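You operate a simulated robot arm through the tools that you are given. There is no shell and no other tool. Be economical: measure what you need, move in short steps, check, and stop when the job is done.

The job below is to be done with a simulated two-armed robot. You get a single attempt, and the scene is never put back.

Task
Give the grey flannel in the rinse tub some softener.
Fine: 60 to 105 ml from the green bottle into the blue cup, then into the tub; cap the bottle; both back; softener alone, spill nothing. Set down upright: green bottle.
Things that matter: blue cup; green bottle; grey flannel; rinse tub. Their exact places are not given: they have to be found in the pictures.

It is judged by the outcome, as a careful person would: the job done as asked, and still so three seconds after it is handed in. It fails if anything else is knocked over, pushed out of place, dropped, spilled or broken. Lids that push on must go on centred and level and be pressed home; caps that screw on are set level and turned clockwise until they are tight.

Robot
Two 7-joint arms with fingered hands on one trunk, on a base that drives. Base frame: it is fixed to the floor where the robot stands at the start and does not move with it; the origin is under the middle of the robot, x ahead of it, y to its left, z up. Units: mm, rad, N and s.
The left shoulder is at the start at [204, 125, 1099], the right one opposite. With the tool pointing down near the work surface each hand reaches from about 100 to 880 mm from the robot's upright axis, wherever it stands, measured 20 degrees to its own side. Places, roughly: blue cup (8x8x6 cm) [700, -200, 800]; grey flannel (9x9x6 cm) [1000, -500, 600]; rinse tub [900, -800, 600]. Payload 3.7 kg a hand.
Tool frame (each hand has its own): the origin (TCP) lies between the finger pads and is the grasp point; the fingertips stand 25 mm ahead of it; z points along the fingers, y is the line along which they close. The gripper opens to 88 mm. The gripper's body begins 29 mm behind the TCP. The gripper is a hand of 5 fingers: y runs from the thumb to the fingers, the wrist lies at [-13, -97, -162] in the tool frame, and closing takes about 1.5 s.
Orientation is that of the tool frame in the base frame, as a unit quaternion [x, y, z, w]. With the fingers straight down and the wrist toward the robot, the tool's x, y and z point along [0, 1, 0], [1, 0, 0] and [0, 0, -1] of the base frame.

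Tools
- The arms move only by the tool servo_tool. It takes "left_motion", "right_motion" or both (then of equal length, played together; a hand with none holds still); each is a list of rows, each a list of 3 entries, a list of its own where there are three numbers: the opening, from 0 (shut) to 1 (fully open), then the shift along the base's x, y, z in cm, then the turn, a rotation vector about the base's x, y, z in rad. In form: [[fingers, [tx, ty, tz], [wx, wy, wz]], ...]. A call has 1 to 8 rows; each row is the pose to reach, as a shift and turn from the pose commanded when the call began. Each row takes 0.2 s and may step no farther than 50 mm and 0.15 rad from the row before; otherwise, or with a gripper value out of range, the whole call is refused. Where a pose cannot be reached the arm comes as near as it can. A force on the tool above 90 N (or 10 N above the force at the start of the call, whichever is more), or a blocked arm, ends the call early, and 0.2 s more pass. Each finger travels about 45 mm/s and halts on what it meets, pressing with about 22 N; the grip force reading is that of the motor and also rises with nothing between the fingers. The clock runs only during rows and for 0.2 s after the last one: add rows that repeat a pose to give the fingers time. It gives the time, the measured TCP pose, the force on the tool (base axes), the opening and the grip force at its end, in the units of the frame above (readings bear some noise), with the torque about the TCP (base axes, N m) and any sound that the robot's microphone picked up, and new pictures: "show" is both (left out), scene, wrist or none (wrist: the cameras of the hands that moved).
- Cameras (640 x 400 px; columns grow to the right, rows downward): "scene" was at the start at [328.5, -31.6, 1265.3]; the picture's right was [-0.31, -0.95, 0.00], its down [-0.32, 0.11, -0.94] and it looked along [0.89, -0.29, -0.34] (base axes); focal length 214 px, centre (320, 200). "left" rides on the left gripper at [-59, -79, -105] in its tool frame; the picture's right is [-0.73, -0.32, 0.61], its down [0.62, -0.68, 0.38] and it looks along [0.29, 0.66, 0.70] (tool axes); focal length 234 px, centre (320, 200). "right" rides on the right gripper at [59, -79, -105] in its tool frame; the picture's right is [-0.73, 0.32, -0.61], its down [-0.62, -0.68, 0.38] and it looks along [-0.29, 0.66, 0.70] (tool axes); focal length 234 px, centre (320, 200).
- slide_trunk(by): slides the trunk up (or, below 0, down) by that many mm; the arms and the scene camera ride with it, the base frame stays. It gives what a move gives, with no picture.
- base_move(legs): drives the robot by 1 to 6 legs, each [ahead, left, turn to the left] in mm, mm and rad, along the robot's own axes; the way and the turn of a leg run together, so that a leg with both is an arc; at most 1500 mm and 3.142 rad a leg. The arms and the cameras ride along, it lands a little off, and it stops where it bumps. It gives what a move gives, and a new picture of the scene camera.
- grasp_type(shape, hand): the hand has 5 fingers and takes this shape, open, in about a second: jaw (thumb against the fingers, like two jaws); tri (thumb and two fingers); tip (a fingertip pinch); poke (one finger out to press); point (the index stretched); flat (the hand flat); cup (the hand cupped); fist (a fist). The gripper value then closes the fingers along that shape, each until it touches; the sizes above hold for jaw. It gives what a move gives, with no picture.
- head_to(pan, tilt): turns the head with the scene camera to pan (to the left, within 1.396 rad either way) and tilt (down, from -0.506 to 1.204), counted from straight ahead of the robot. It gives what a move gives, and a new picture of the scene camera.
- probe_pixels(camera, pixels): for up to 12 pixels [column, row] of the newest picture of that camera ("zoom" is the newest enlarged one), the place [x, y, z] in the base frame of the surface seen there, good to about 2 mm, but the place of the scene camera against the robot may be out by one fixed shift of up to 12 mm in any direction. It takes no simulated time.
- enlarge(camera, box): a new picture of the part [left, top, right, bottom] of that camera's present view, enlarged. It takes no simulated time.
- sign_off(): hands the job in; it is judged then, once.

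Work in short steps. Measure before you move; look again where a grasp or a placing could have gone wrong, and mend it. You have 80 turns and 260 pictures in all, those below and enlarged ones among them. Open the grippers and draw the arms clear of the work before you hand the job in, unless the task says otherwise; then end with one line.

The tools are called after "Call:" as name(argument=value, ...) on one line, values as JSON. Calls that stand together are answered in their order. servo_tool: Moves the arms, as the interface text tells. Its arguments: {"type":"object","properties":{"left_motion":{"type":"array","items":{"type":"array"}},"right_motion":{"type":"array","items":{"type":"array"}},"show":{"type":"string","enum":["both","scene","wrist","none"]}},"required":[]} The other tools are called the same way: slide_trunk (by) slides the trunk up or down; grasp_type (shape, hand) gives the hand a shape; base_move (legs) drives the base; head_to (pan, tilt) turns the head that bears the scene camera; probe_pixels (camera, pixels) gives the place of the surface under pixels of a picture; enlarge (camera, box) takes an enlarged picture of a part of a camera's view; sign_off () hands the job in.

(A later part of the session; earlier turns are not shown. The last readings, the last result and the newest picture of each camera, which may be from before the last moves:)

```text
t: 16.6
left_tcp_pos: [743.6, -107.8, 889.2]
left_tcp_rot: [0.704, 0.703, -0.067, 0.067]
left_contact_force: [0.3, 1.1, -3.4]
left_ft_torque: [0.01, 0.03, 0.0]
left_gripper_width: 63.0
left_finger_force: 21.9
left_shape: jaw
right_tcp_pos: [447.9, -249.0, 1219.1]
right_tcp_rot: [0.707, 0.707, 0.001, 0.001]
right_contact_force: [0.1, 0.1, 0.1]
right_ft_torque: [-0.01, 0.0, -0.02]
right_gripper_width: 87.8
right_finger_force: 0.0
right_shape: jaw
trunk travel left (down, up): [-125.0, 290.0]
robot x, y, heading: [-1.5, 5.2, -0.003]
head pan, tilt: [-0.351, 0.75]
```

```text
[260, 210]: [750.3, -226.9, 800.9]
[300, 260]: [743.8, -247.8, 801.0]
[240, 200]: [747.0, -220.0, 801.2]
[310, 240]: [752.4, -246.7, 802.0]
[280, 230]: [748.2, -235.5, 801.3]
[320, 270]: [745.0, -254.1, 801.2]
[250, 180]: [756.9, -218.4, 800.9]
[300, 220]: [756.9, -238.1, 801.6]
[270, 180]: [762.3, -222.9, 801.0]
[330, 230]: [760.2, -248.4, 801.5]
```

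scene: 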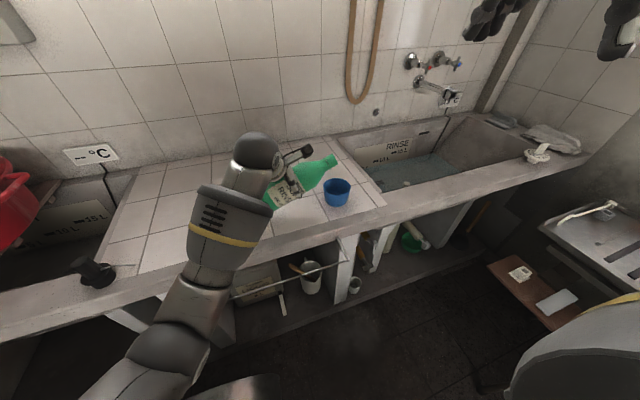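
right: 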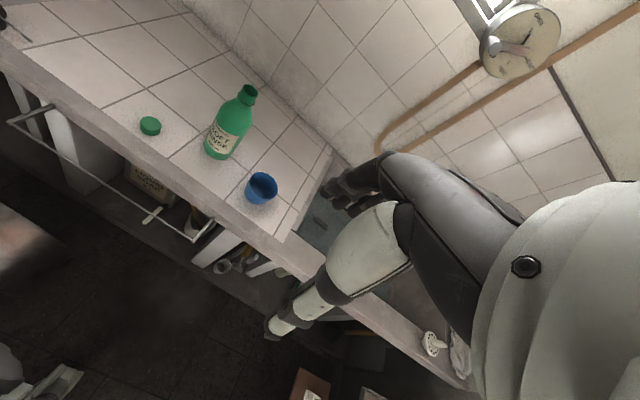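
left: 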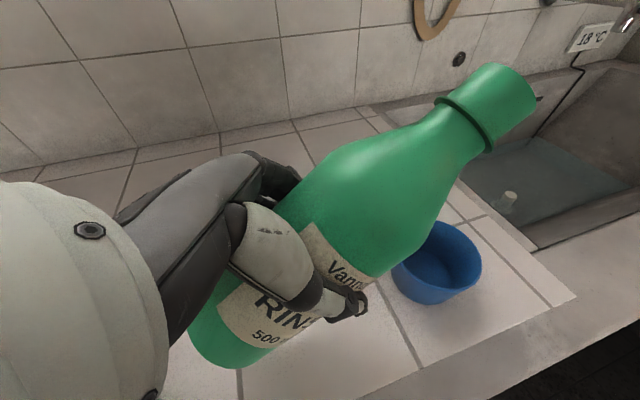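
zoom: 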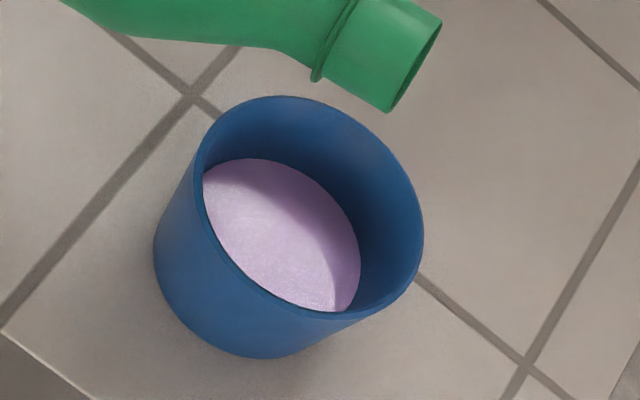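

Level 801.2 → ~50 ml. Need ~30 ml more: tilt to just 0.02 rad beyond the previous angle.

Call:
servo_tool(left_motion=[[0, [0, 0, 0], [0.08, 0, 0]], [0, [0, 0, 0], [0.14, 0, 0]], [0, [0, 0, 0], [0.158, 0, 0]], [0, [0, 0, 0], [0.158, 0, 0]], [0, [0, 0, 0], [0.158, 0, 0]], [0, [0, 0, 0], [0.07, 0, 0]], [0, [0, 0, 0], [0, 0, 0]]], show="none")

Call:
enlarge(camera="right", box=[240, 160, 290, 210])

Call:
probe_pixels(camera="zoom", pixels=[[260, 210], [300, 260], [240, 200], [310, 240], [280, 230], [320, 260], [250, 180], [300, 220], [270, 180], [330, 230]])

```text
t: 18.2
left_tcp_pos: [744.4, -108.6, 889.7]
left_tcp_rot: [0.704, 0.704, -0.067, 0.067]
left_contact_force: [0.7, 0.2, -3.3]
left_ft_torque: [-0.04, 0.0, 0.03]
left_gripper_width: 62.6
left_finger_force: 21.9
left_shape: jaw
right_tcp_pos: [447.2, -249.4, 1218.6]
right_tcp_rot: [0.708, 0.707, 0.0, 0.0]
right_contact_force: [-0.3, 0.2, -1.3]
right_ft_torque: [0.0, 0.0, -0.01]
right_gripper_width: 87.6
right_finger_force: 0.1
right_shape: jaw
trunk travel left (down, up): [-125.0, 290.0]
robot x, y, heading: [-1.4, -2.1, -0.004]
head pan, tilt: [-0.351, 0.75]
```

```text
8.00 times, centred on (265, 185) of right
```

zoom: 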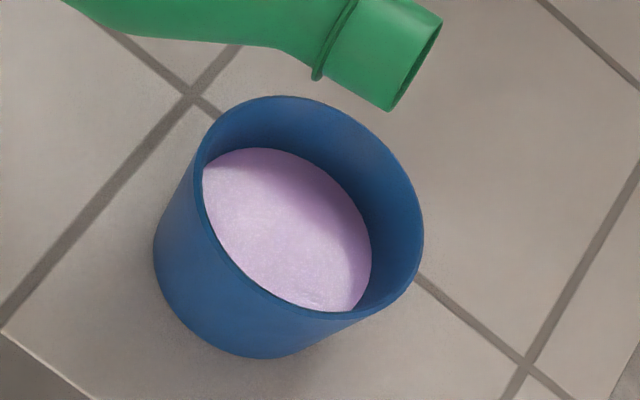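

```text
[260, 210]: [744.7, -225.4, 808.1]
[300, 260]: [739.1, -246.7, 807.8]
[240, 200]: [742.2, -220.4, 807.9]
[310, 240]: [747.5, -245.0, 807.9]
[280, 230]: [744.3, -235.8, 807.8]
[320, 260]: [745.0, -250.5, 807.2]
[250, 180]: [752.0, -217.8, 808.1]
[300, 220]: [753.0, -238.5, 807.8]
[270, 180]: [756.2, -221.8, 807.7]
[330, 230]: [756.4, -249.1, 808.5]
```

Level 807.9 → ~70–73 ml. Add ~10 ml for margin with 0.01 rad more.

Call:
servo_tool(left_motion=[[0, [0, 0, 0], [0.08, 0, 0]], [0, [0, 0, 0], [0.14, 0, 0]], [0, [0, 0, 0], [0.167, 0, 0]], [0, [0, 0, 0], [0.167, 0, 0]], [0, [0, 0, 0], [0.167, 0, 0]], [0, [0, 0, 0], [0.07, 0, 0]], [0, [0, 0, 0], [0, 0, 0]]], show="none")

Call:
enlarge(camera="right", box=[240, 160, 290, 210])

Call:
probe_pixels(camera="zoom", pixels=[[260, 210], [300, 260], [240, 200], [310, 240], [280, 230], [250, 148], [310, 160], [345, 185], [365, 225], [372, 255], [365, 290]])

```text
t: 19.8
left_tcp_pos: [744.0, -105.9, 890.3]
left_tcp_rot: [0.704, 0.704, -0.067, 0.067]
left_contact_force: [0.7, 0.3, -3.4]
left_ft_torque: [-0.03, -0.01, 0.01]
left_gripper_width: 62.6
left_finger_force: 22.1
left_shape: jaw
right_tcp_pos: [447.1, -249.9, 1218.7]
right_tcp_rot: [0.707, 0.707, 0.0, 0.001]
right_contact_force: [-0.6, 0.3, -0.3]
right_ft_torque: [-0.01, 0.0, -0.01]
right_gripper_width: 87.4
right_finger_force: 0.0
right_shape: jaw
trunk travel left (down, up): [-125.0, 290.0]
robot x, y, heading: [-2.0, 1.2, -0.005]
head pan, tilt: [-0.351, 0.75]
```

```text
8.00 times, centred on (265, 185) of right
```

zoom: 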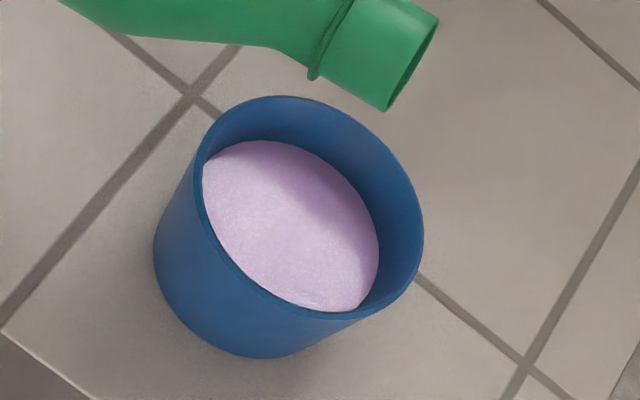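

```text
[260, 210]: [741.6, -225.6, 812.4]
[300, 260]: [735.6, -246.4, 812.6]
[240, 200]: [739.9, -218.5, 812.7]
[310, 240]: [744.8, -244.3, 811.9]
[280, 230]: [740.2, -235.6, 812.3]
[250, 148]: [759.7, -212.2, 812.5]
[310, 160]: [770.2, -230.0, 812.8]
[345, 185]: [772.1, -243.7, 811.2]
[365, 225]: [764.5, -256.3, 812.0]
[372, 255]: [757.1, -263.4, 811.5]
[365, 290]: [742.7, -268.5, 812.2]
```

Level 812.3 → ~84 ml: good. Tip the bottle back upright, mouth staying over the cup while it's steeply tilted.

Call:
servo_tool(left_motion=[[0, [0, -0.1, 0], [-0.142, 0, 0]], [0, [0, -0.4, 0.6], [-0.282, 0, 0]], [0, [0, -1, 1.9], [-0.422, 0, 0]], [0, [0.3, -1.8, 3.1], [-0.562, 0, 0]], [0, [0.8, -2.6, 4.6], [-0.702, 0, 0]], [0, [1.6, -2.2, 5.6], [-0.842, 0, 0]], [0, [2.4, -0.8, 6.1], [-0.982, 0, 0]], [0, [3.1, 0.7, 6.6], [-1.122, 0, 0]]], show="scene")

```text
t: 21.6
left_tcp_pos: [773.9, -101.4, 954.7]
left_tcp_rot: [0.559, 0.56, -0.433, 0.431]
left_contact_force: [0.6, -0.2, -2.8]
left_ft_torque: [0.01, 0.01, 0.02]
left_gripper_width: 62.1
left_finger_force: 22.2
left_shape: jaw
right_tcp_pos: [448.3, -248.6, 1217.2]
right_tcp_rot: [0.707, 0.707, -0.001, 0.0]
right_contact_force: [0.1, 0.0, -0.7]
right_ft_torque: [-0.03, -0.02, -0.02]
right_gripper_width: 87.5
right_finger_force: 0.0
right_shape: jaw
trunk travel left (down, up): [-125.0, 290.0]
robot x, y, heading: [2.9, -0.2, -0.001]
head pan, tilt: [-0.351, 0.75]
```

scene: 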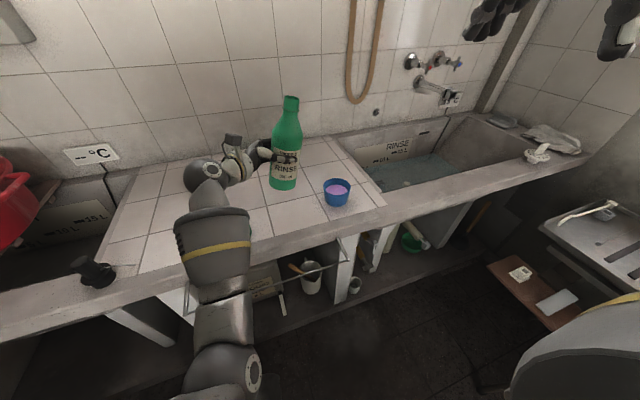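

Finish uprighting, move over its original place and lower near the worktop.

Call:
servo_tool(left_motion=[[0, [0.1, 1, 0], [-0.13, 0, 0]], [0, [0.2, 2, 0], [-0.257, 0, 0]], [0, [0.2, 2, -2], [-0.257, 0, 0]], [0, [0.2, 2, -4], [-0.257, 0, 0]], [0, [0.2, 2, -6], [-0.257, 0, 0]], [0, [0.2, 2, -7], [-0.257, 0, 0]], [0, [0.2, 2, -7.5], [-0.257, 0, 0]], [0, [0.2, 2, -7.5], [-0.257, 0, 0]]])

Call:
enlarge(camera="right", box=[160, 60, 310, 210])

```text
t: 23.4
left_tcp_pos: [777.8, -79.9, 880.1]
left_tcp_rot: [0.5, 0.5, -0.5, 0.5]
left_contact_force: [1.2, 0.5, -3.7]
left_ft_torque: [0.0, 0.0, 0.07]
left_gripper_width: 62.6
left_finger_force: 22.2
left_shape: jaw
right_tcp_pos: [447.0, -248.7, 1218.3]
right_tcp_rot: [0.707, 0.707, 0.0, 0.001]
right_contact_force: [0.6, 0.0, -0.1]
right_ft_torque: [-0.01, -0.02, -0.03]
right_gripper_width: 87.6
right_finger_force: 0.0
right_shape: jaw
trunk travel left (down, up): [-125.0, 290.0]
robot x, y, heading: [0.6, -2.3, -0.002]
head pan, tilt: [-0.351, 0.75]
```

scene: 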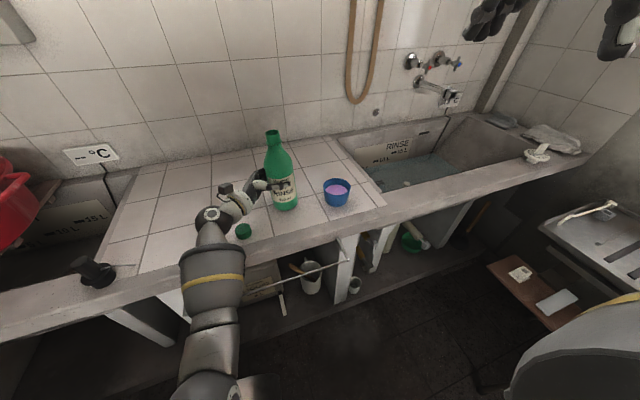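
left: 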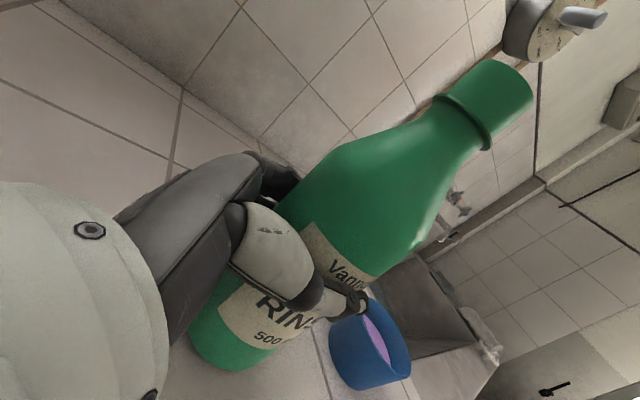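

```text
2.67 times, centred on (235, 135) of right
```

zoom: 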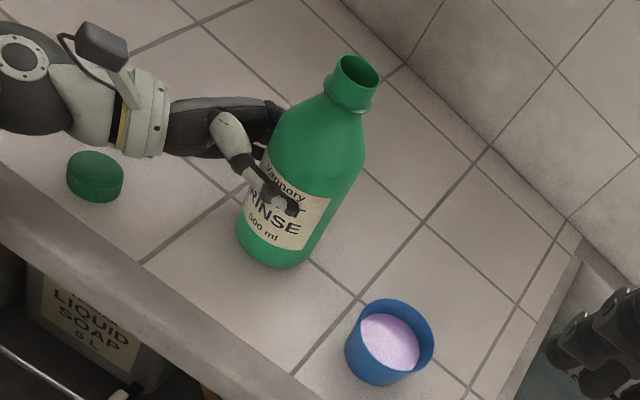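

Still 5 mm above; lower gently to contact then release.

Call:
servo_tool(left_motion=[[0, [0, 0, -0.2], [0, 0, 0]], [0, [0, 0, -0.4], [0, 0, 0]], [0, [0, 0, -0.5], [0, 0, 0]], [0, [0, 0, -0.55], [0, 0, 0]], [0, [0, 0, -0.55], [0, 0, 0]]], show="none")

Call:
enlarge(camera="right", box=[180, 70, 280, 170])

```text
t: 24.6
left_tcp_pos: [776.4, -80.5, 876.7]
left_tcp_rot: [0.5, 0.501, -0.5, 0.5]
left_contact_force: [0.5, -0.2, -0.8]
left_ft_torque: [0.03, -0.06, 0.0]
left_gripper_width: 62.3
left_finger_force: 21.5
left_shape: jaw
right_tcp_pos: [446.9, -248.4, 1219.0]
right_tcp_rot: [0.707, 0.708, 0.001, 0.0]
right_contact_force: [0.3, 0.1, 0.9]
right_ft_torque: [0.03, 0.01, 0.01]
right_gripper_width: 87.5
right_finger_force: 0.0
right_shape: jaw
trunk travel left (down, up): [-125.0, 290.0]
robot x, y, heading: [0.1, 1.0, -0.0]
head pan, tilt: [-0.351, 0.75]
```

```text
4.00 times, centred on (230, 120) of right
```

zoom: 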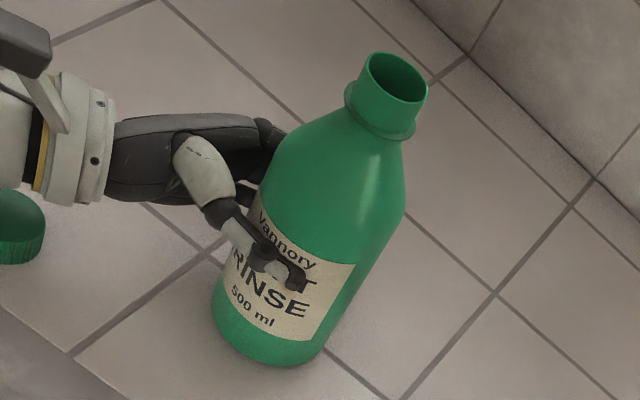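

Weight is on the worktop. Open and back off to the left along y.

Call:
servo_tool(left_motion=[[0, [0, 0, -0.1], [0, 0, 0]], [0.5, [0, 0, -0.1], [0, 0, 0]], [1, [0, 0, -0.1], [0, 0, 0]], [1, [0, 0, -0.1], [0, 0, 0]], [1, [0, 0, -0.1], [0, 0, 0]], [1, [0, 2, -0.1], [0, 0, 0]], [1, [0, 5, 0], [0, 0, 0]], [1, [0, 9, 0], [0, 0, 0]]])

Call:
enlarge(camera="right", box=[160, 60, 310, 210])

```text
t: 26.4
left_tcp_pos: [777.1, 8.2, 872.7]
left_tcp_rot: [0.5, 0.5, -0.5, 0.5]
left_contact_force: [0.2, -0.8, -0.1]
left_ft_torque: [0.0, -0.02, 0.02]
left_gripper_width: 87.7
left_finger_force: 0.0
left_shape: jaw
right_tcp_pos: [446.3, -248.3, 1219.3]
right_tcp_rot: [0.707, 0.707, 0.0, 0.001]
right_contact_force: [0.0, -0.6, -0.3]
right_ft_torque: [-0.02, 0.0, 0.0]
right_gripper_width: 87.8
right_finger_force: 0.1
right_shape: jaw
trunk travel left (down, up): [-125.0, 290.0]
robot x, y, heading: [-0.0, -1.4, 0.002]
head pan, tilt: [-0.351, 0.75]
```

scene: 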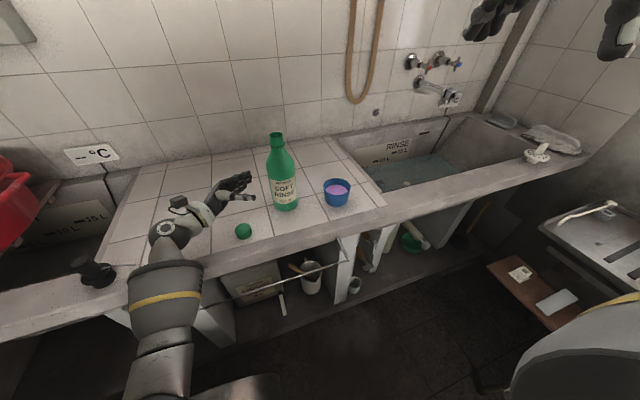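
left: 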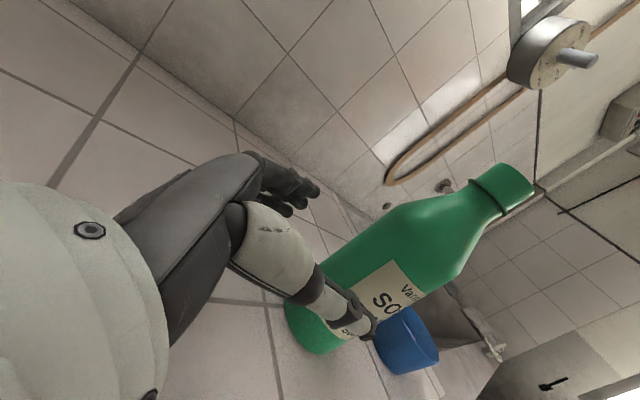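

```text
2.67 times, centred on (235, 135) of right
```

zoom: 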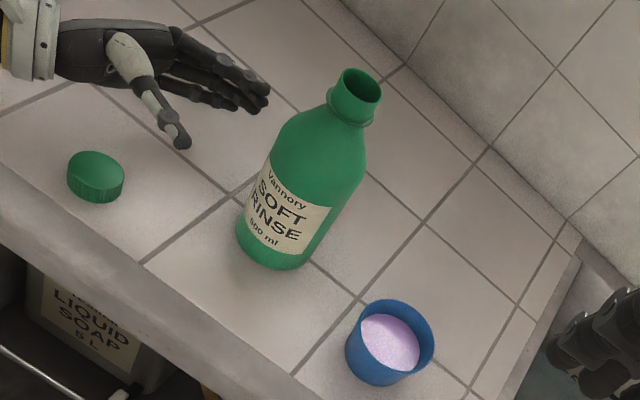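

Bottle stands where it was. Retreat the left hand further left/up, while bringing the right hand toward above the cap.

Call:
servo_tool(left_motion=[[1, [0, 2.5, 1], [0, 0, 0]], [1, [0, 5, 2], [0, 0, 0]], [1, [0, 7.5, 3], [0, 0, 0]], [1, [0, 10, 4], [0, 0, 0]], [1, [-1, 12.5, 5], [0, 0, 0]], [1, [-2, 15, 6], [0, 0, 0]], [1, [-3, 17.5, 7], [0, 0, 0]], [1, [-4, 20, 8], [0, 0, 0]]], right_motion=[[1, [2.5, 3, -2.5], [0, 0, 0]], [1, [5, 6, -5], [0, 0, 0]], [1, [7.5, 9, -7.5], [0, 0, 0]], [1, [10, 12, -10], [0, 0, 0]], [1, [12.5, 15, -12.5], [0, 0, 0]], [1, [15, 18, -15], [0, 0, 0]], [1, [17.5, 21, -17.5], [0, 0, 0]], [1, [20, 24, -20], [0, 0, 0]]])

```text
t: 28.2
left_tcp_pos: [737.6, 210.2, 954.7]
left_tcp_rot: [-0.501, -0.501, 0.501, -0.498]
left_contact_force: [0.6, 0.3, -0.6]
left_ft_torque: [-0.01, 0.01, -0.01]
left_gripper_width: 87.6
left_finger_force: 0.2
left_shape: jaw
right_tcp_pos: [646.3, -42.2, 1025.6]
right_tcp_rot: [0.707, 0.707, 0.002, -0.001]
right_contact_force: [-0.9, 0.1, 1.1]
right_ft_torque: [0.0, -0.01, 0.01]
right_gripper_width: 87.7
right_finger_force: 0.1
right_shape: jaw
right hand out of reach, approached as far as the arm can: row 8
trunk travel left (down, up): [-125.0, 290.0]
robot x, y, heading: [-4.9, 2.1, -0.001]
head pan, tilt: [-0.351, 0.75]
```

scene: 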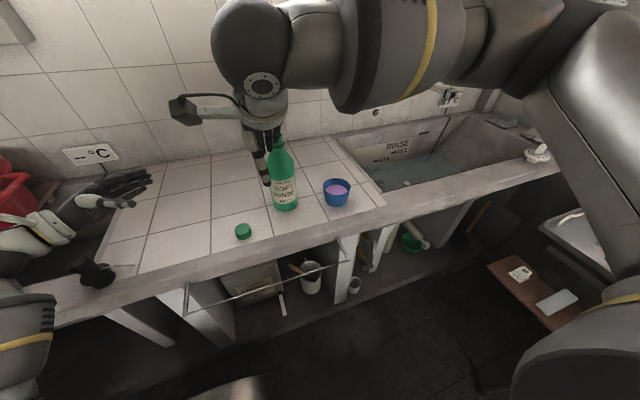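
right: 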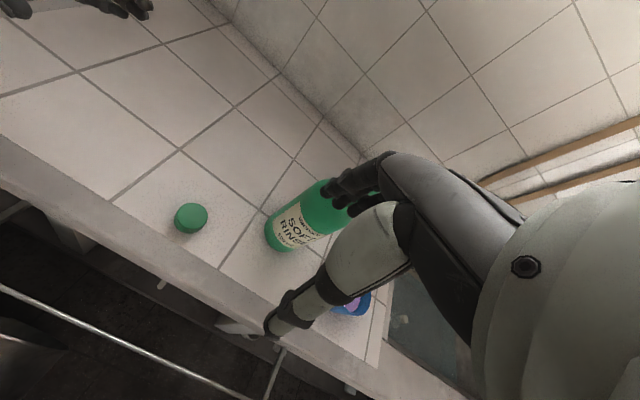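
left: 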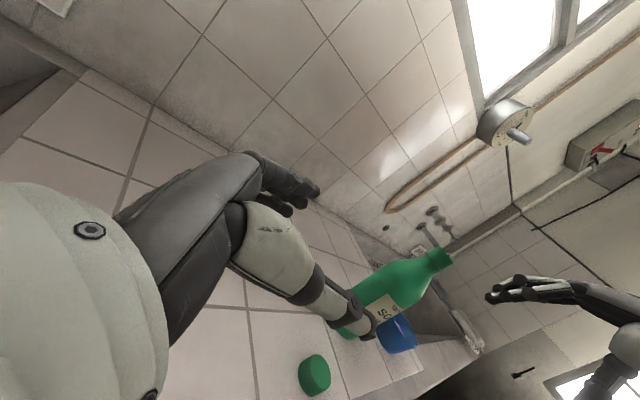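

Right arm can't cross to the cap, so swap roles: left hand will take the cap; right hand will steady the bottle from the right. Move both accordingly.

Call:
servo_tool(left_motion=[[1, [-0.4, -2, 0.25], [0.15, 0, 0]], [1, [-0.8, -4, 0.5], [0.3, 0, 0]], [1, [-1.2, -6, 0.75], [0.45, 0, 0]], [1, [-1.6, -8, 1], [0.6, 0, 0]], [1, [-2, -10, 1.25], [0.75, 0, 0]], [1, [-2.4, -12, 1.5], [0.9, 0, 0]], [1, [-2.8, -14, 1.75], [1.05, 0, 0]], [1, [-3.2, -16, 2], [1.2, 0, 0]]], right_motion=[[1, [0, -4.5, 0.5], [0, 0, 0]], [1, [0, -9, 1], [0.1, 0, 0]], [1, [0, -13.5, 1.5], [0.25, 0, 0]], [1, [0, -18, 1.5], [0.4, 0, 0]], [1, [0, -22.5, 1.5], [0.55, 0, 0]], [1, [0, -27, 1.5], [0.7, 0, 0]], [1, [0, -31, 1.5], [0.85, 0, 0]], [1, [0, -34, 1.5], [1.0, 0, 0]]])

```text
t: 30.0
left_tcp_pos: [706.0, 47.6, 974.9]
left_tcp_rot: [0.695, 0.696, -0.129, 0.128]
left_contact_force: [0.4, 0.2, -0.7]
left_ft_torque: [-0.01, 0.01, -0.04]
left_gripper_width: 87.9
left_finger_force: 0.0
left_shape: jaw
right_tcp_pos: [645.2, -379.1, 1041.0]
right_tcp_rot: [0.62, 0.62, 0.34, -0.34]
right_contact_force: [-1.0, 0.1, 0.0]
right_ft_torque: [-0.01, 0.03, -0.01]
right_gripper_width: 87.5
right_finger_force: 0.0
right_shape: jaw
trunk travel left (down, up): [-125.0, 290.0]
robot x, y, heading: [-0.1, 5.3, -0.005]
head pan, tilt: [-0.351, 0.75]
```

scene: 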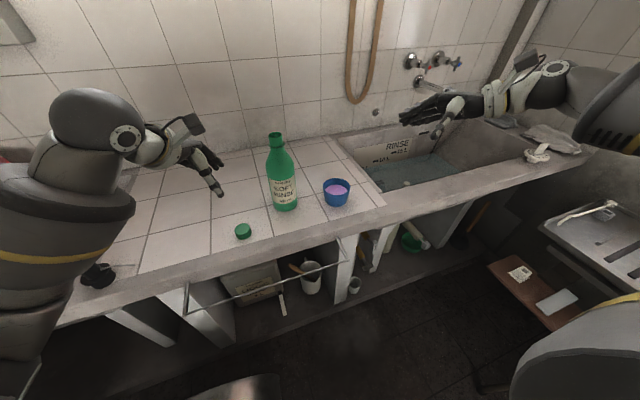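
right: 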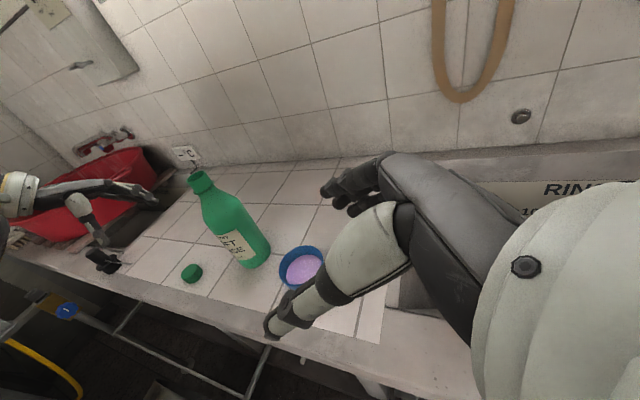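
left: 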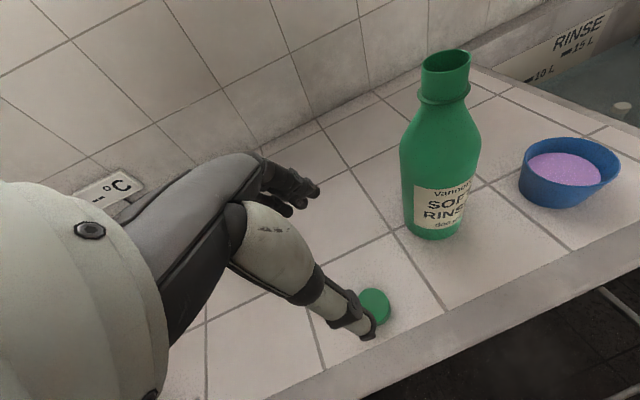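

Measure the cap and bottle rim in the left and right cameras.

Call:
enlarge(camera="left", box=[340, 270, 420, 350])

Call:
probe_pixels(camera="zoom", pixels=[[230, 180], [290, 145], [350, 160], [398, 240], [380, 290], [330, 220], [395, 300], [370, 320]])

Call:
enlarge(camera="right", box=[170, 160, 270, 290])

```text
5.00 times, centred on (380, 310) of left
```

zoom: 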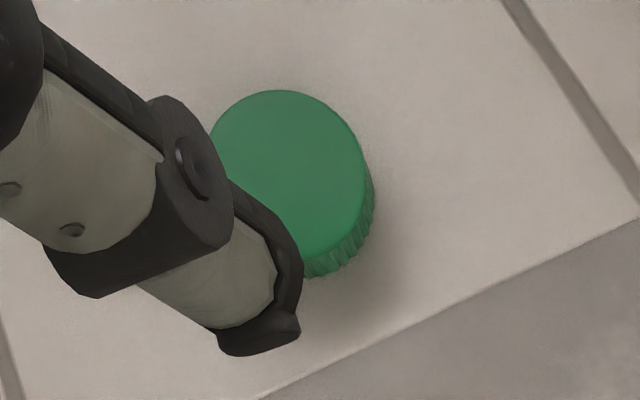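

```text
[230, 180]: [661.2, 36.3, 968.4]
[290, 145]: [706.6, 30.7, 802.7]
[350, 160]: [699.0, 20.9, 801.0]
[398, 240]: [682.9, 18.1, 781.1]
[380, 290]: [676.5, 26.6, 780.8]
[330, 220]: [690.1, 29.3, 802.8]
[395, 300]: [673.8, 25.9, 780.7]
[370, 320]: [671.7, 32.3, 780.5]
```

```text
3.08 times, centred on (220, 225) of right
```

zoom: 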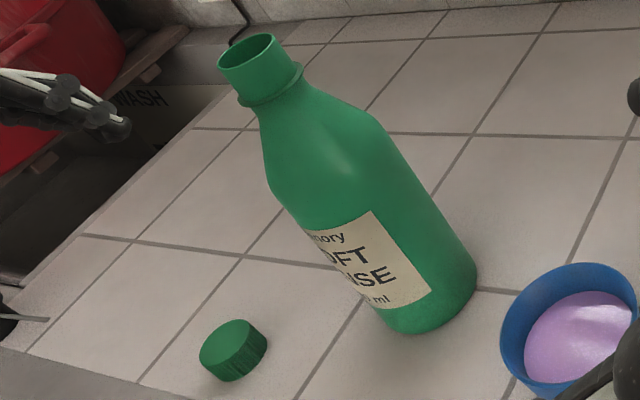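

Probe the cap top edges and bottle rim in the right zoom.

Call:
probe_pixels(camera="zoom", pixels=[[202, 350], [252, 326], [235, 321], [215, 364], [228, 342], [240, 352], [221, 60], [272, 42], [240, 42], [255, 57], [265, 60], [425, 240]])

```text
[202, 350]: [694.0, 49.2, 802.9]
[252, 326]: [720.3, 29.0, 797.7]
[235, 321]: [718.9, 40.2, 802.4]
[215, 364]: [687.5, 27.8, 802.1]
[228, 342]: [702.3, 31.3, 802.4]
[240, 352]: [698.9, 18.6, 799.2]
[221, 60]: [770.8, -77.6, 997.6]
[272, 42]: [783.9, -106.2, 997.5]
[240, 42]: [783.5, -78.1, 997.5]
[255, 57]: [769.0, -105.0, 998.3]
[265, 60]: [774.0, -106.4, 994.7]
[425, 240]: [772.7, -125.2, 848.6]
```

Cap centre (703,34), r≈18, z 781–802; bottle mouth (777,-92), top 997. Bring left hand vertical above the cap.

Call:
servo_tool(left_motion=[[1, [-0.3, -0.7, -3], [0.1, 0, 0]], [1, [-0.3, -1.4, -6.5], [0.2, 0, 0]], [1, [-0.3, -1.4, -10], [0.3, 0, 0]], [1, [-0.3, -1.4, -13.5], [0.37, 0, 0]], [1, [-0.3, -1.4, -13.5], [0.37, 0, 0]]])

Call:
enlarge(camera="right", box=[120, 180, 260, 310])

```text
t: 31.2
left_tcp_pos: [700.6, 36.5, 839.4]
left_tcp_rot: [0.707, 0.707, 0.0, -0.001]
left_contact_force: [0.9, 0.5, -1.4]
left_ft_torque: [0.03, 0.0, 0.05]
left_gripper_width: 87.9
left_finger_force: 0.1
left_shape: jaw
right_tcp_pos: [645.1, -377.4, 1041.8]
right_tcp_rot: [0.621, 0.621, 0.339, -0.339]
right_contact_force: [0.3, 0.7, 0.3]
right_ft_torque: [0.0, -0.03, 0.01]
right_gripper_width: 87.8
right_finger_force: 0.1
right_shape: jaw
trunk travel left (down, up): [-125.0, 290.0]
robot x, y, heading: [-1.9, 2.3, -0.001]
head pan, tilt: [-0.351, 0.75]
```

scene: 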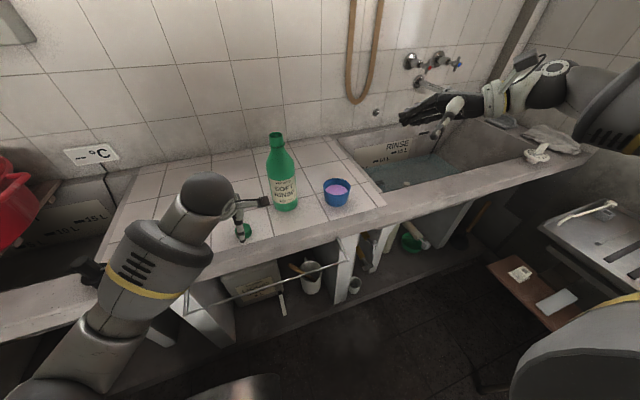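
left: 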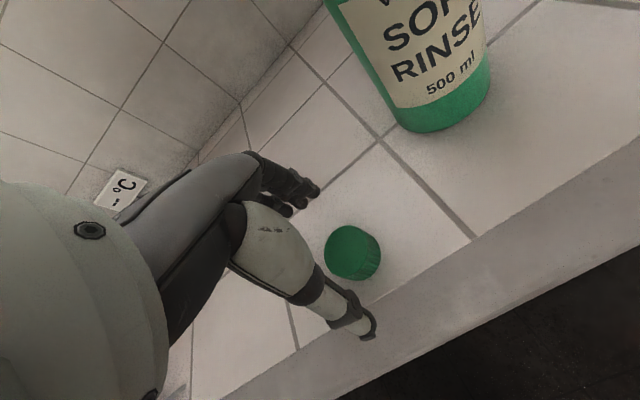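

```text
3.08 times, centred on (190, 245) of right
```

zoom: 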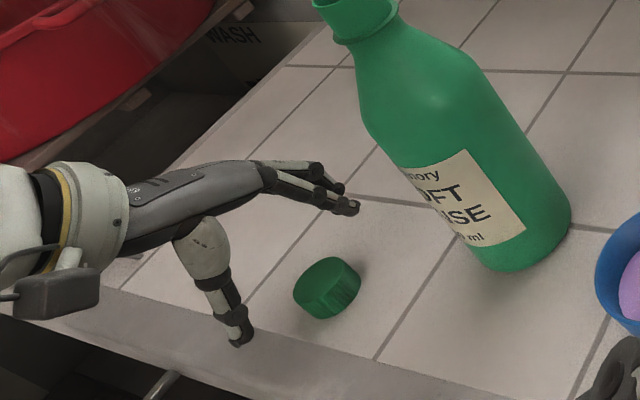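

Aligned; descend to TCP z≈810 and close on the cap.

Call:
servo_tool(left_motion=[[1, [0.1, 0, -1.5], [0, 0, 0]], [1, [0.1, 0, -2.9], [0, 0, 0]], [0.5, [0.1, 0, -2.9], [0, 0, 0]], [0, [0.1, 0, -2.9], [0, 0, 0]], [0, [0.1, 0, -2.9], [0, 0, 0]], [0, [0.1, 0, -2.9], [0, 0, 0]], [0, [0.1, 0, -2.9], [0, 0, 0]], [0, [0.1, 0, -2.9], [0, 0, 0]]], show="wrist")

Call:
enlarge(camera="right", box=[120, 180, 260, 310])

```text
t: 33.0
left_tcp_pos: [701.2, 35.9, 810.0]
left_tcp_rot: [0.707, 0.708, 0.001, 0.0]
left_contact_force: [-0.4, -1.3, 0.3]
left_ft_torque: [0.01, 0.01, 0.02]
left_gripper_width: 31.3
left_finger_force: 21.7
left_shape: jaw
right_tcp_pos: [644.7, -378.8, 1041.8]
right_tcp_rot: [0.621, 0.62, 0.339, -0.339]
right_contact_force: [0.2, -0.6, 0.7]
right_ft_torque: [-0.02, -0.01, -0.01]
right_gripper_width: 87.9
right_finger_force: 0.1
right_shape: jaw
trunk travel left (down, up): [-125.0, 290.0]
robot x, y, heading: [1.8, -1.7, 0.002]
head pan, tilt: [-0.351, 0.75]
```

left: 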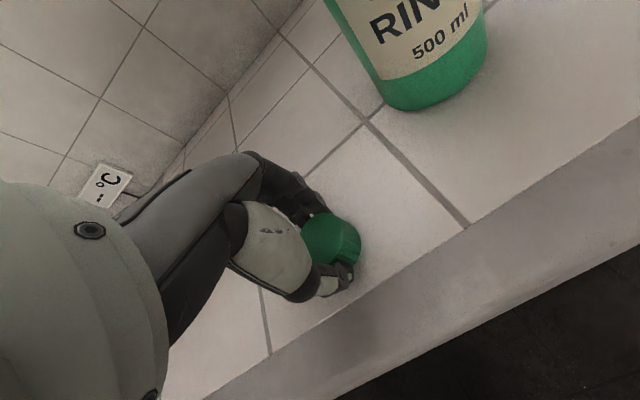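

```text
3.08 times, centred on (190, 245) of right
```

zoom: 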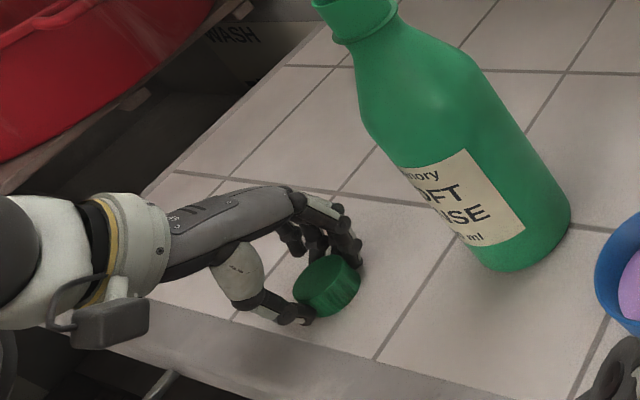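

Cap gripped. Lift the left hand well clear, and bring the right hand to a pre-grasp on the right of the bottle above the cup.

Call:
servo_tool(left_motion=[[0, [0, 0, 1], [0, 0, 0]], [0, [0, 0, 5], [0, 0, 0]], [0, [0, 0, 10], [0, 0, 0]], [0, [0, 0, 15], [0, 0, 0]], [0, [0, 0, 20], [0, 0, 0]], [0, [0, 0, 23], [0, 0, 0]]], right_motion=[[1, [2.2, 2, -2], [0.08, 0, 0]], [1, [4.4, 4, -4], [0.16, 0, 0]], [1, [6.6, 6, -6], [0.24, 0, 0]], [1, [8.8, 8, -8], [0.32, 0, 0]], [1, [11, 10, -10], [0.4, 0, 0]], [1, [13.2, 11.8, -12], [0.45, 0, 0]]])

```text
t: 34.4
left_tcp_pos: [702.0, 37.6, 1039.2]
left_tcp_rot: [0.707, 0.707, -0.001, -0.001]
left_contact_force: [0.1, -0.2, -0.1]
left_ft_torque: [0.01, -0.01, -0.03]
left_gripper_width: 31.1
left_finger_force: 22.3
left_shape: jaw
right_tcp_pos: [774.3, -234.4, 1033.0]
right_tcp_rot: [0.557, 0.531, 0.443, -0.461]
right_contact_force: [0.0, -0.2, 0.3]
right_ft_torque: [-0.02, 0.02, -0.02]
right_gripper_width: 88.0
right_finger_force: 0.1
right_shape: jaw
right hand out of reach, approached as far as the arm can: row 3, 4, 5, 6
trunk travel left (down, up): [-125.0, 290.0]
robot x, y, heading: [3.4, 4.8, 0.001]
head pan, tilt: [-0.351, 0.75]
```

scene: 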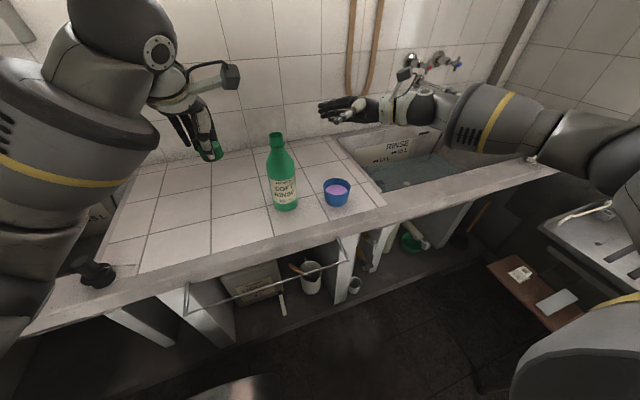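
right: 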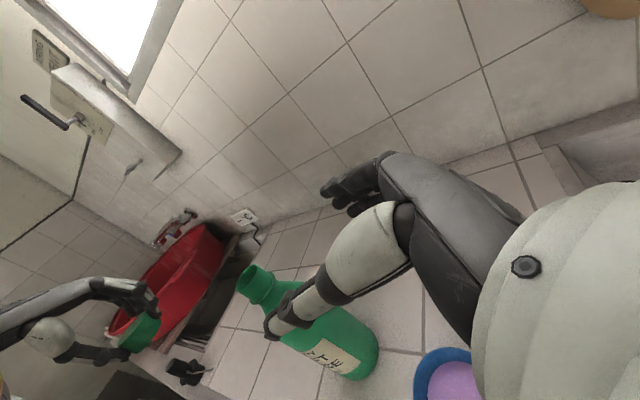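
left: 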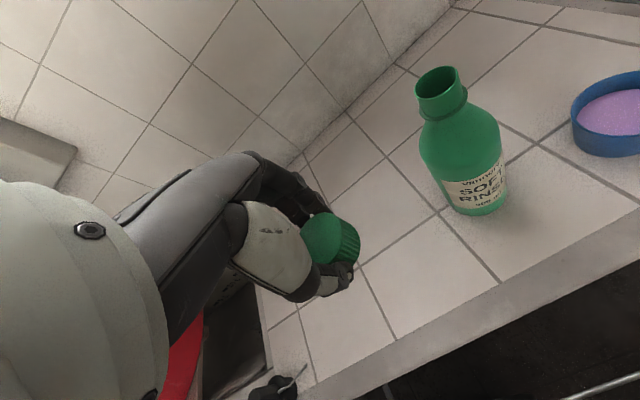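

Right arm hit a reach limit (z stuck at 1033). Retract it toward the body with less roll, then re-approach along the mirrored path that worked for the left arm.

Call:
servo_tool(right_motion=[[1, [-3.8, -1, 0.5], [-0.13, -0.01, 0]], [1, [-7.6, -2, 1], [-0.27, -0.02, 0]], [1, [-11.4, -3, 1.5], [-0.41, -0.04, 0.01]], [1, [-15, -4, 2], [-0.55, -0.043, 0.012]], [1, [-18, -4, 2], [-0.69, -0.043, 0.012]], [1, [-20, -4, 1], [-0.69, -0.043, 0.012]], [1, [-21, -4, -3], [-0.69, -0.043, 0.012]], [1, [-21, -4, -7], [-0.69, -0.043, 0.012]]], show="scene")

```text
t: 36.2
left_tcp_pos: [700.9, 37.3, 1040.3]
left_tcp_rot: [0.707, 0.707, 0.0, 0.0]
left_contact_force: [-0.8, 0.3, -0.1]
left_ft_torque: [0.01, 0.01, 0.01]
left_gripper_width: 31.0
left_finger_force: 21.6
left_shape: jaw
right_tcp_pos: [562.6, -271.1, 962.3]
right_tcp_rot: [0.667, 0.662, 0.246, -0.236]
right_contact_force: [0.2, 0.5, 0.7]
right_ft_torque: [-0.01, -0.01, -0.06]
right_gripper_width: 87.8
right_finger_force: 0.0
right_shape: jaw
trunk travel left (down, up): [-125.0, 290.0]
robot x, y, heading: [4.1, -0.0, 0.005]
head pan, tilt: [-0.351, 0.75]
```

scene: 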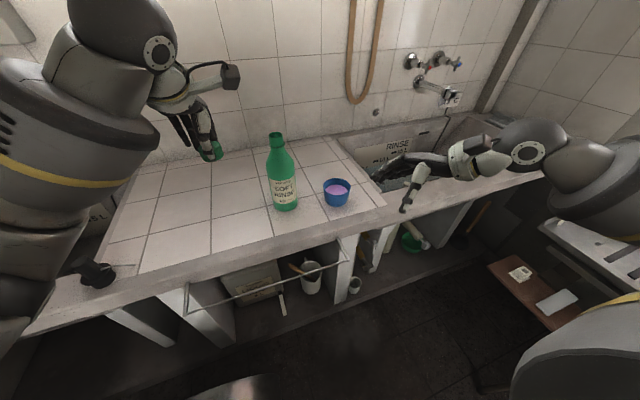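

Try advancing forward at z≈920 while rolling to ~1.3, over the cup.

Call:
servo_tool(right_motion=[[1, [3.5, 0, -1], [0.1, 0, 0]], [1, [7, 0, -2], [0.2, 0, 0]], [1, [10.5, 0, -3], [0.32, 0, 0]], [1, [14, 0, -4], [0.44, 0, 0]], [1, [17.5, 0, -4.5], [0.56, 0, 0]], [1, [20.5, 0, -4.5], [0.65, 0, 0]]], show="scene")

```text
t: 37.6
left_tcp_pos: [700.1, 37.5, 1039.6]
left_tcp_rot: [0.707, 0.707, 0.0, 0.0]
left_contact_force: [-0.5, 0.4, -0.3]
left_ft_torque: [0.02, -0.02, 0.0]
left_gripper_width: 31.0
left_finger_force: 22.0
left_shape: jaw
right_tcp_pos: [769.1, -270.9, 915.0]
right_tcp_rot: [0.556, 0.548, 0.445, -0.439]
right_contact_force: [0.3, -0.6, 0.6]
right_ft_torque: [0.03, -0.01, 0.0]
right_gripper_width: 87.9
right_finger_force: 0.1
right_shape: jaw
trunk travel left (down, up): [-125.0, 290.0]
robot x, y, heading: [-1.1, -5.0, 0.0]
head pan, tilt: [-0.351, 0.75]
```

scene: 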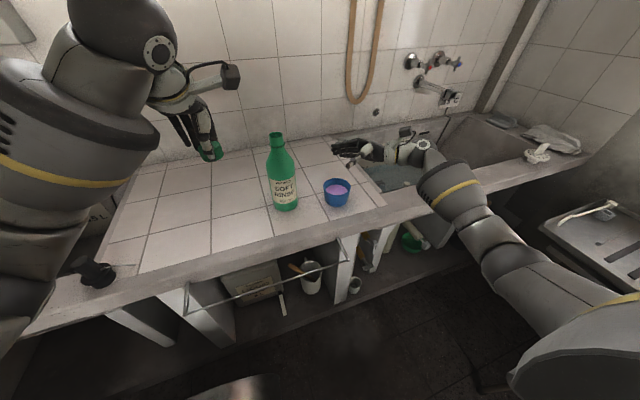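

Reached. Slide left toward the bottle in part, lowering to z≈895, then check clearance to the cup.

Call:
servo_tool(right_motion=[[1, [0.3, 2.5, -0.8], [0.03, 0, 0]], [1, [0.6, 5, -1.6], [0.06, 0, 0]], [1, [0.8, 7.5, -2], [0.08, 0, 0]]])

Call:
enlarge(camera="scene", box=[220, 100, 460, 250])

```text
t: 38.4
left_tcp_pos: [702.3, 37.4, 1040.1]
left_tcp_rot: [0.707, 0.707, 0.0, 0.0]
left_contact_force: [-0.1, 0.7, 0.3]
left_ft_torque: [0.03, 0.02, -0.01]
left_gripper_width: 30.9
left_finger_force: 21.8
left_shape: jaw
right_tcp_pos: [776.1, -194.7, 896.6]
right_tcp_rot: [0.539, 0.53, 0.466, -0.459]
right_contact_force: [0.6, 0.0, 0.0]
right_ft_torque: [0.0, 0.0, -0.04]
right_gripper_width: 87.8
right_finger_force: 0.0
right_shape: jaw
trunk travel left (down, up): [-125.0, 290.0]
robot x, y, heading: [5.7, -2.3, 0.001]
head pan, tilt: [-0.351, 0.75]
```

scene: 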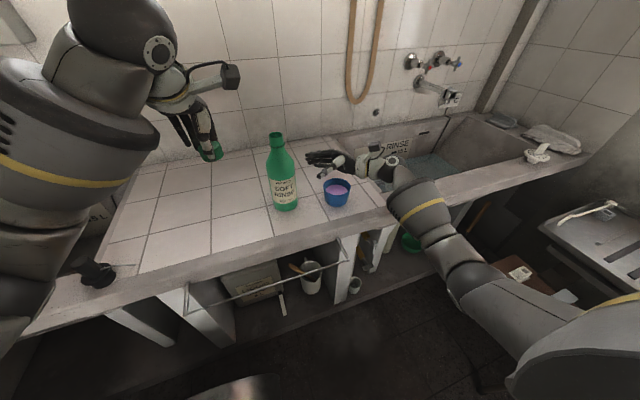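
right: 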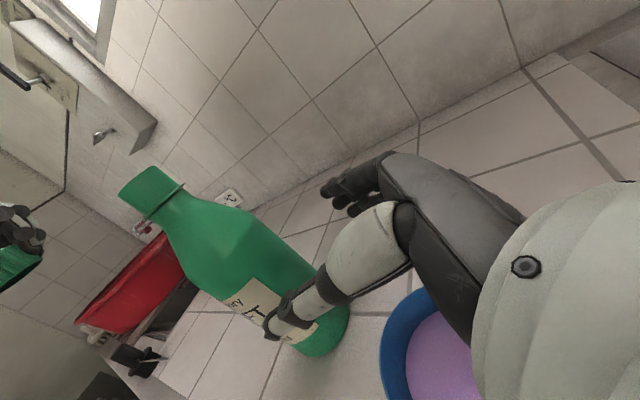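

```text
2.67 times, centred on (340, 175) of scene
```

zoom: 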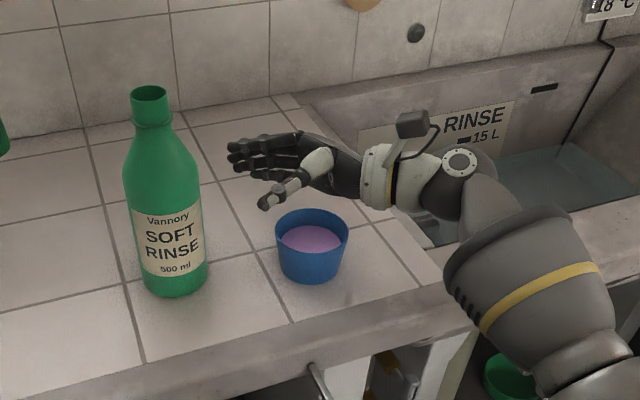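

The forearm passes near the cup's front; probe its underside before going further.

Call:
probe_pixels(camera="zoom", pixels=[[375, 200], [430, 210], [462, 215], [450, 265], [462, 295], [485, 325], [520, 360], [480, 200], [285, 195], [345, 190], [265, 205]])

```text
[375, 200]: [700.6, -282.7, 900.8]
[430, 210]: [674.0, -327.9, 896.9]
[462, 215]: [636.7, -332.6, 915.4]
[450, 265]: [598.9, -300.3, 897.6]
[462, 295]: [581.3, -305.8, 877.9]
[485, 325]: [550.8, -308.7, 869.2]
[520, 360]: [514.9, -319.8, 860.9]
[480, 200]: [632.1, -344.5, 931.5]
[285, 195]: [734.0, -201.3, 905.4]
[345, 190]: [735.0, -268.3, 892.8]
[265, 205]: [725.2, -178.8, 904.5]
```

Clearance ~35 mm over the cup and the fat forearm stays in front. Advance to y≈-105 and close on the bottle.

Call:
servo_tool(right_motion=[[1, [0.1, 3, -0.2], [0, 0, 0]], [1, [0.1, 6, -0.3], [0, 0, 0]], [1, [0.1, 8.8, -0.3], [0, 0, 0]], [1, [0.1, 8.8, -0.3], [0, 0, 0]]])

Call:
enlarge(camera="scene", box=[220, 100, 460, 250])

```text
t: 39.4
left_tcp_pos: [700.9, 36.5, 1041.8]
left_tcp_rot: [0.708, 0.707, 0.001, -0.001]
left_contact_force: [0.1, 0.3, -0.6]
left_ft_torque: [0.0, 0.02, -0.01]
left_gripper_width: 31.1
left_finger_force: 21.8
left_shape: jaw
right_tcp_pos: [777.2, -108.2, 895.1]
right_tcp_rot: [0.539, 0.53, 0.467, -0.459]
right_contact_force: [0.0, 0.6, -0.1]
right_ft_torque: [0.02, 0.0, 0.02]
right_gripper_width: 88.0
right_finger_force: 0.1
right_shape: jaw
trunk travel left (down, up): [-125.0, 290.0]
robot x, y, heading: [-0.1, -1.2, 0.0]
head pan, tilt: [-0.351, 0.75]
```

scene: 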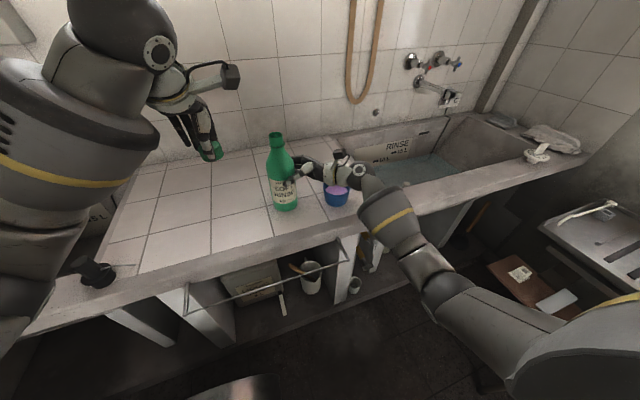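
right: 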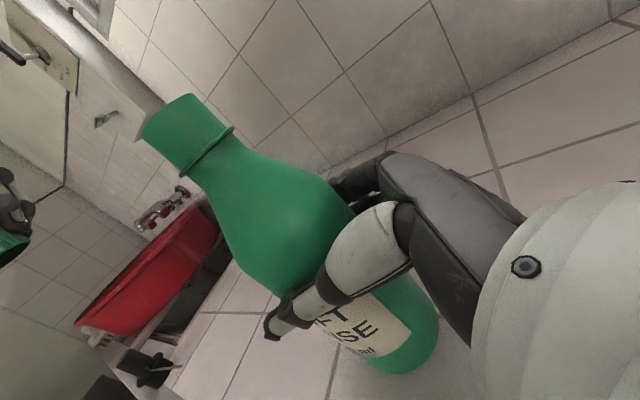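

```text
2.67 times, centred on (340, 175) of scene
```

zoom: 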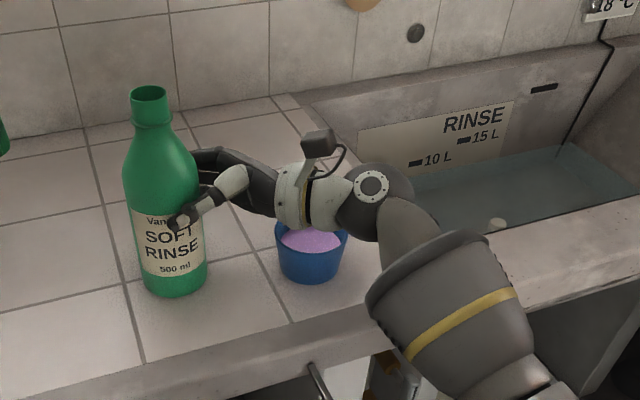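

Close on the bottle (3 mm further in).

Call:
servo_tool(right_motion=[[1, [0, 0.3, -0.2], [0, 0, 0]], [0.5, [0, 0.3, -0.2], [0, 0, 0]], [0, [0, 0.3, -0.2], [0, 0, 0]], [0, [0, 0.3, -0.2], [0, 0, 0]], [0, [0, 0.3, -0.2], [0, 0, 0]], [0, [0, 0.3, -0.2], [0, 0, 0]]], show="scene")

Call:
enlarge(camera="left", box=[260, 180, 400, 320])

Call:
enlarge(camera="left", box=[390, 40, 530, 180])

Call:
probe_pixels(camera="zoom", pixels=[[180, 130], [210, 118], [250, 108], [165, 190], [200, 210], [240, 190]])

```text
t: 40.8
left_tcp_pos: [701.3, 36.9, 1040.5]
left_tcp_rot: [0.707, 0.707, 0.0, 0.0]
left_contact_force: [-0.1, 0.1, -0.2]
left_ft_torque: [-0.01, 0.0, -0.02]
left_gripper_width: 31.1
left_finger_force: 21.9
left_shape: jaw
right_tcp_pos: [777.7, -104.2, 893.1]
right_tcp_rot: [0.539, 0.53, 0.467, -0.459]
right_contact_force: [0.7, 0.5, -0.1]
right_ft_torque: [-0.03, -0.06, 0.04]
right_gripper_width: 65.4
right_finger_force: 21.7
right_shape: jaw
trunk travel left (down, up): [-125.0, 290.0]
robot x, y, heading: [-0.3, 4.3, -0.005]
head pan, tilt: [-0.351, 0.75]
```

scene: 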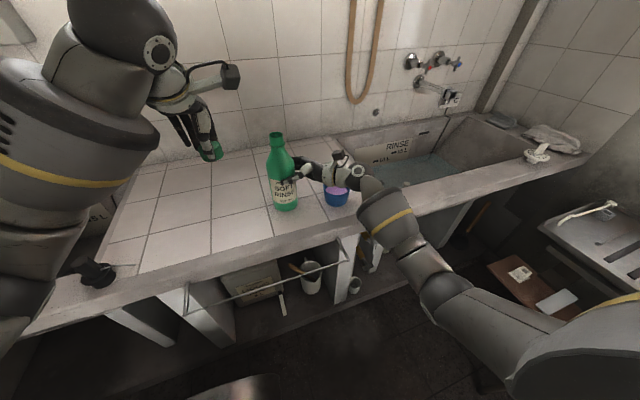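

```text
2.86 times, centred on (330, 250) of left
```

zoom: 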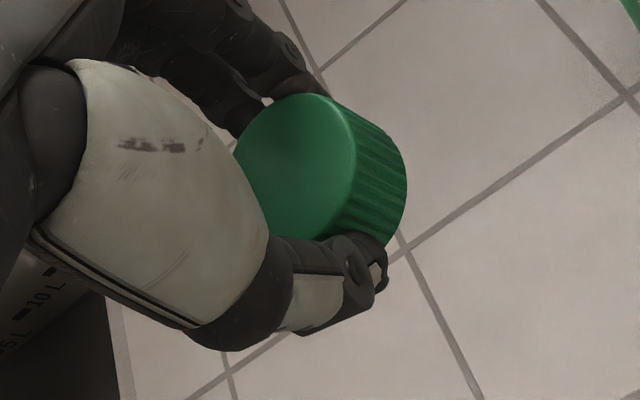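

```text
2.86 times, centred on (460, 110) of left
```

zoom: 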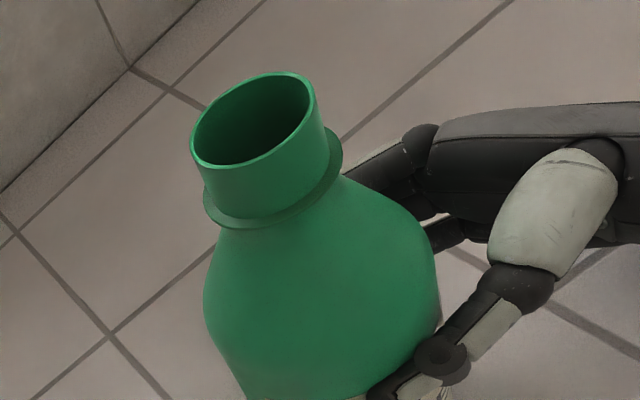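

```text
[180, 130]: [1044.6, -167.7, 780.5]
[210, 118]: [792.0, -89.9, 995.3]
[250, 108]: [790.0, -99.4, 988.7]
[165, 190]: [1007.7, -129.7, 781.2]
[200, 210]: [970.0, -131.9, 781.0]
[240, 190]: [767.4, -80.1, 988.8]
```

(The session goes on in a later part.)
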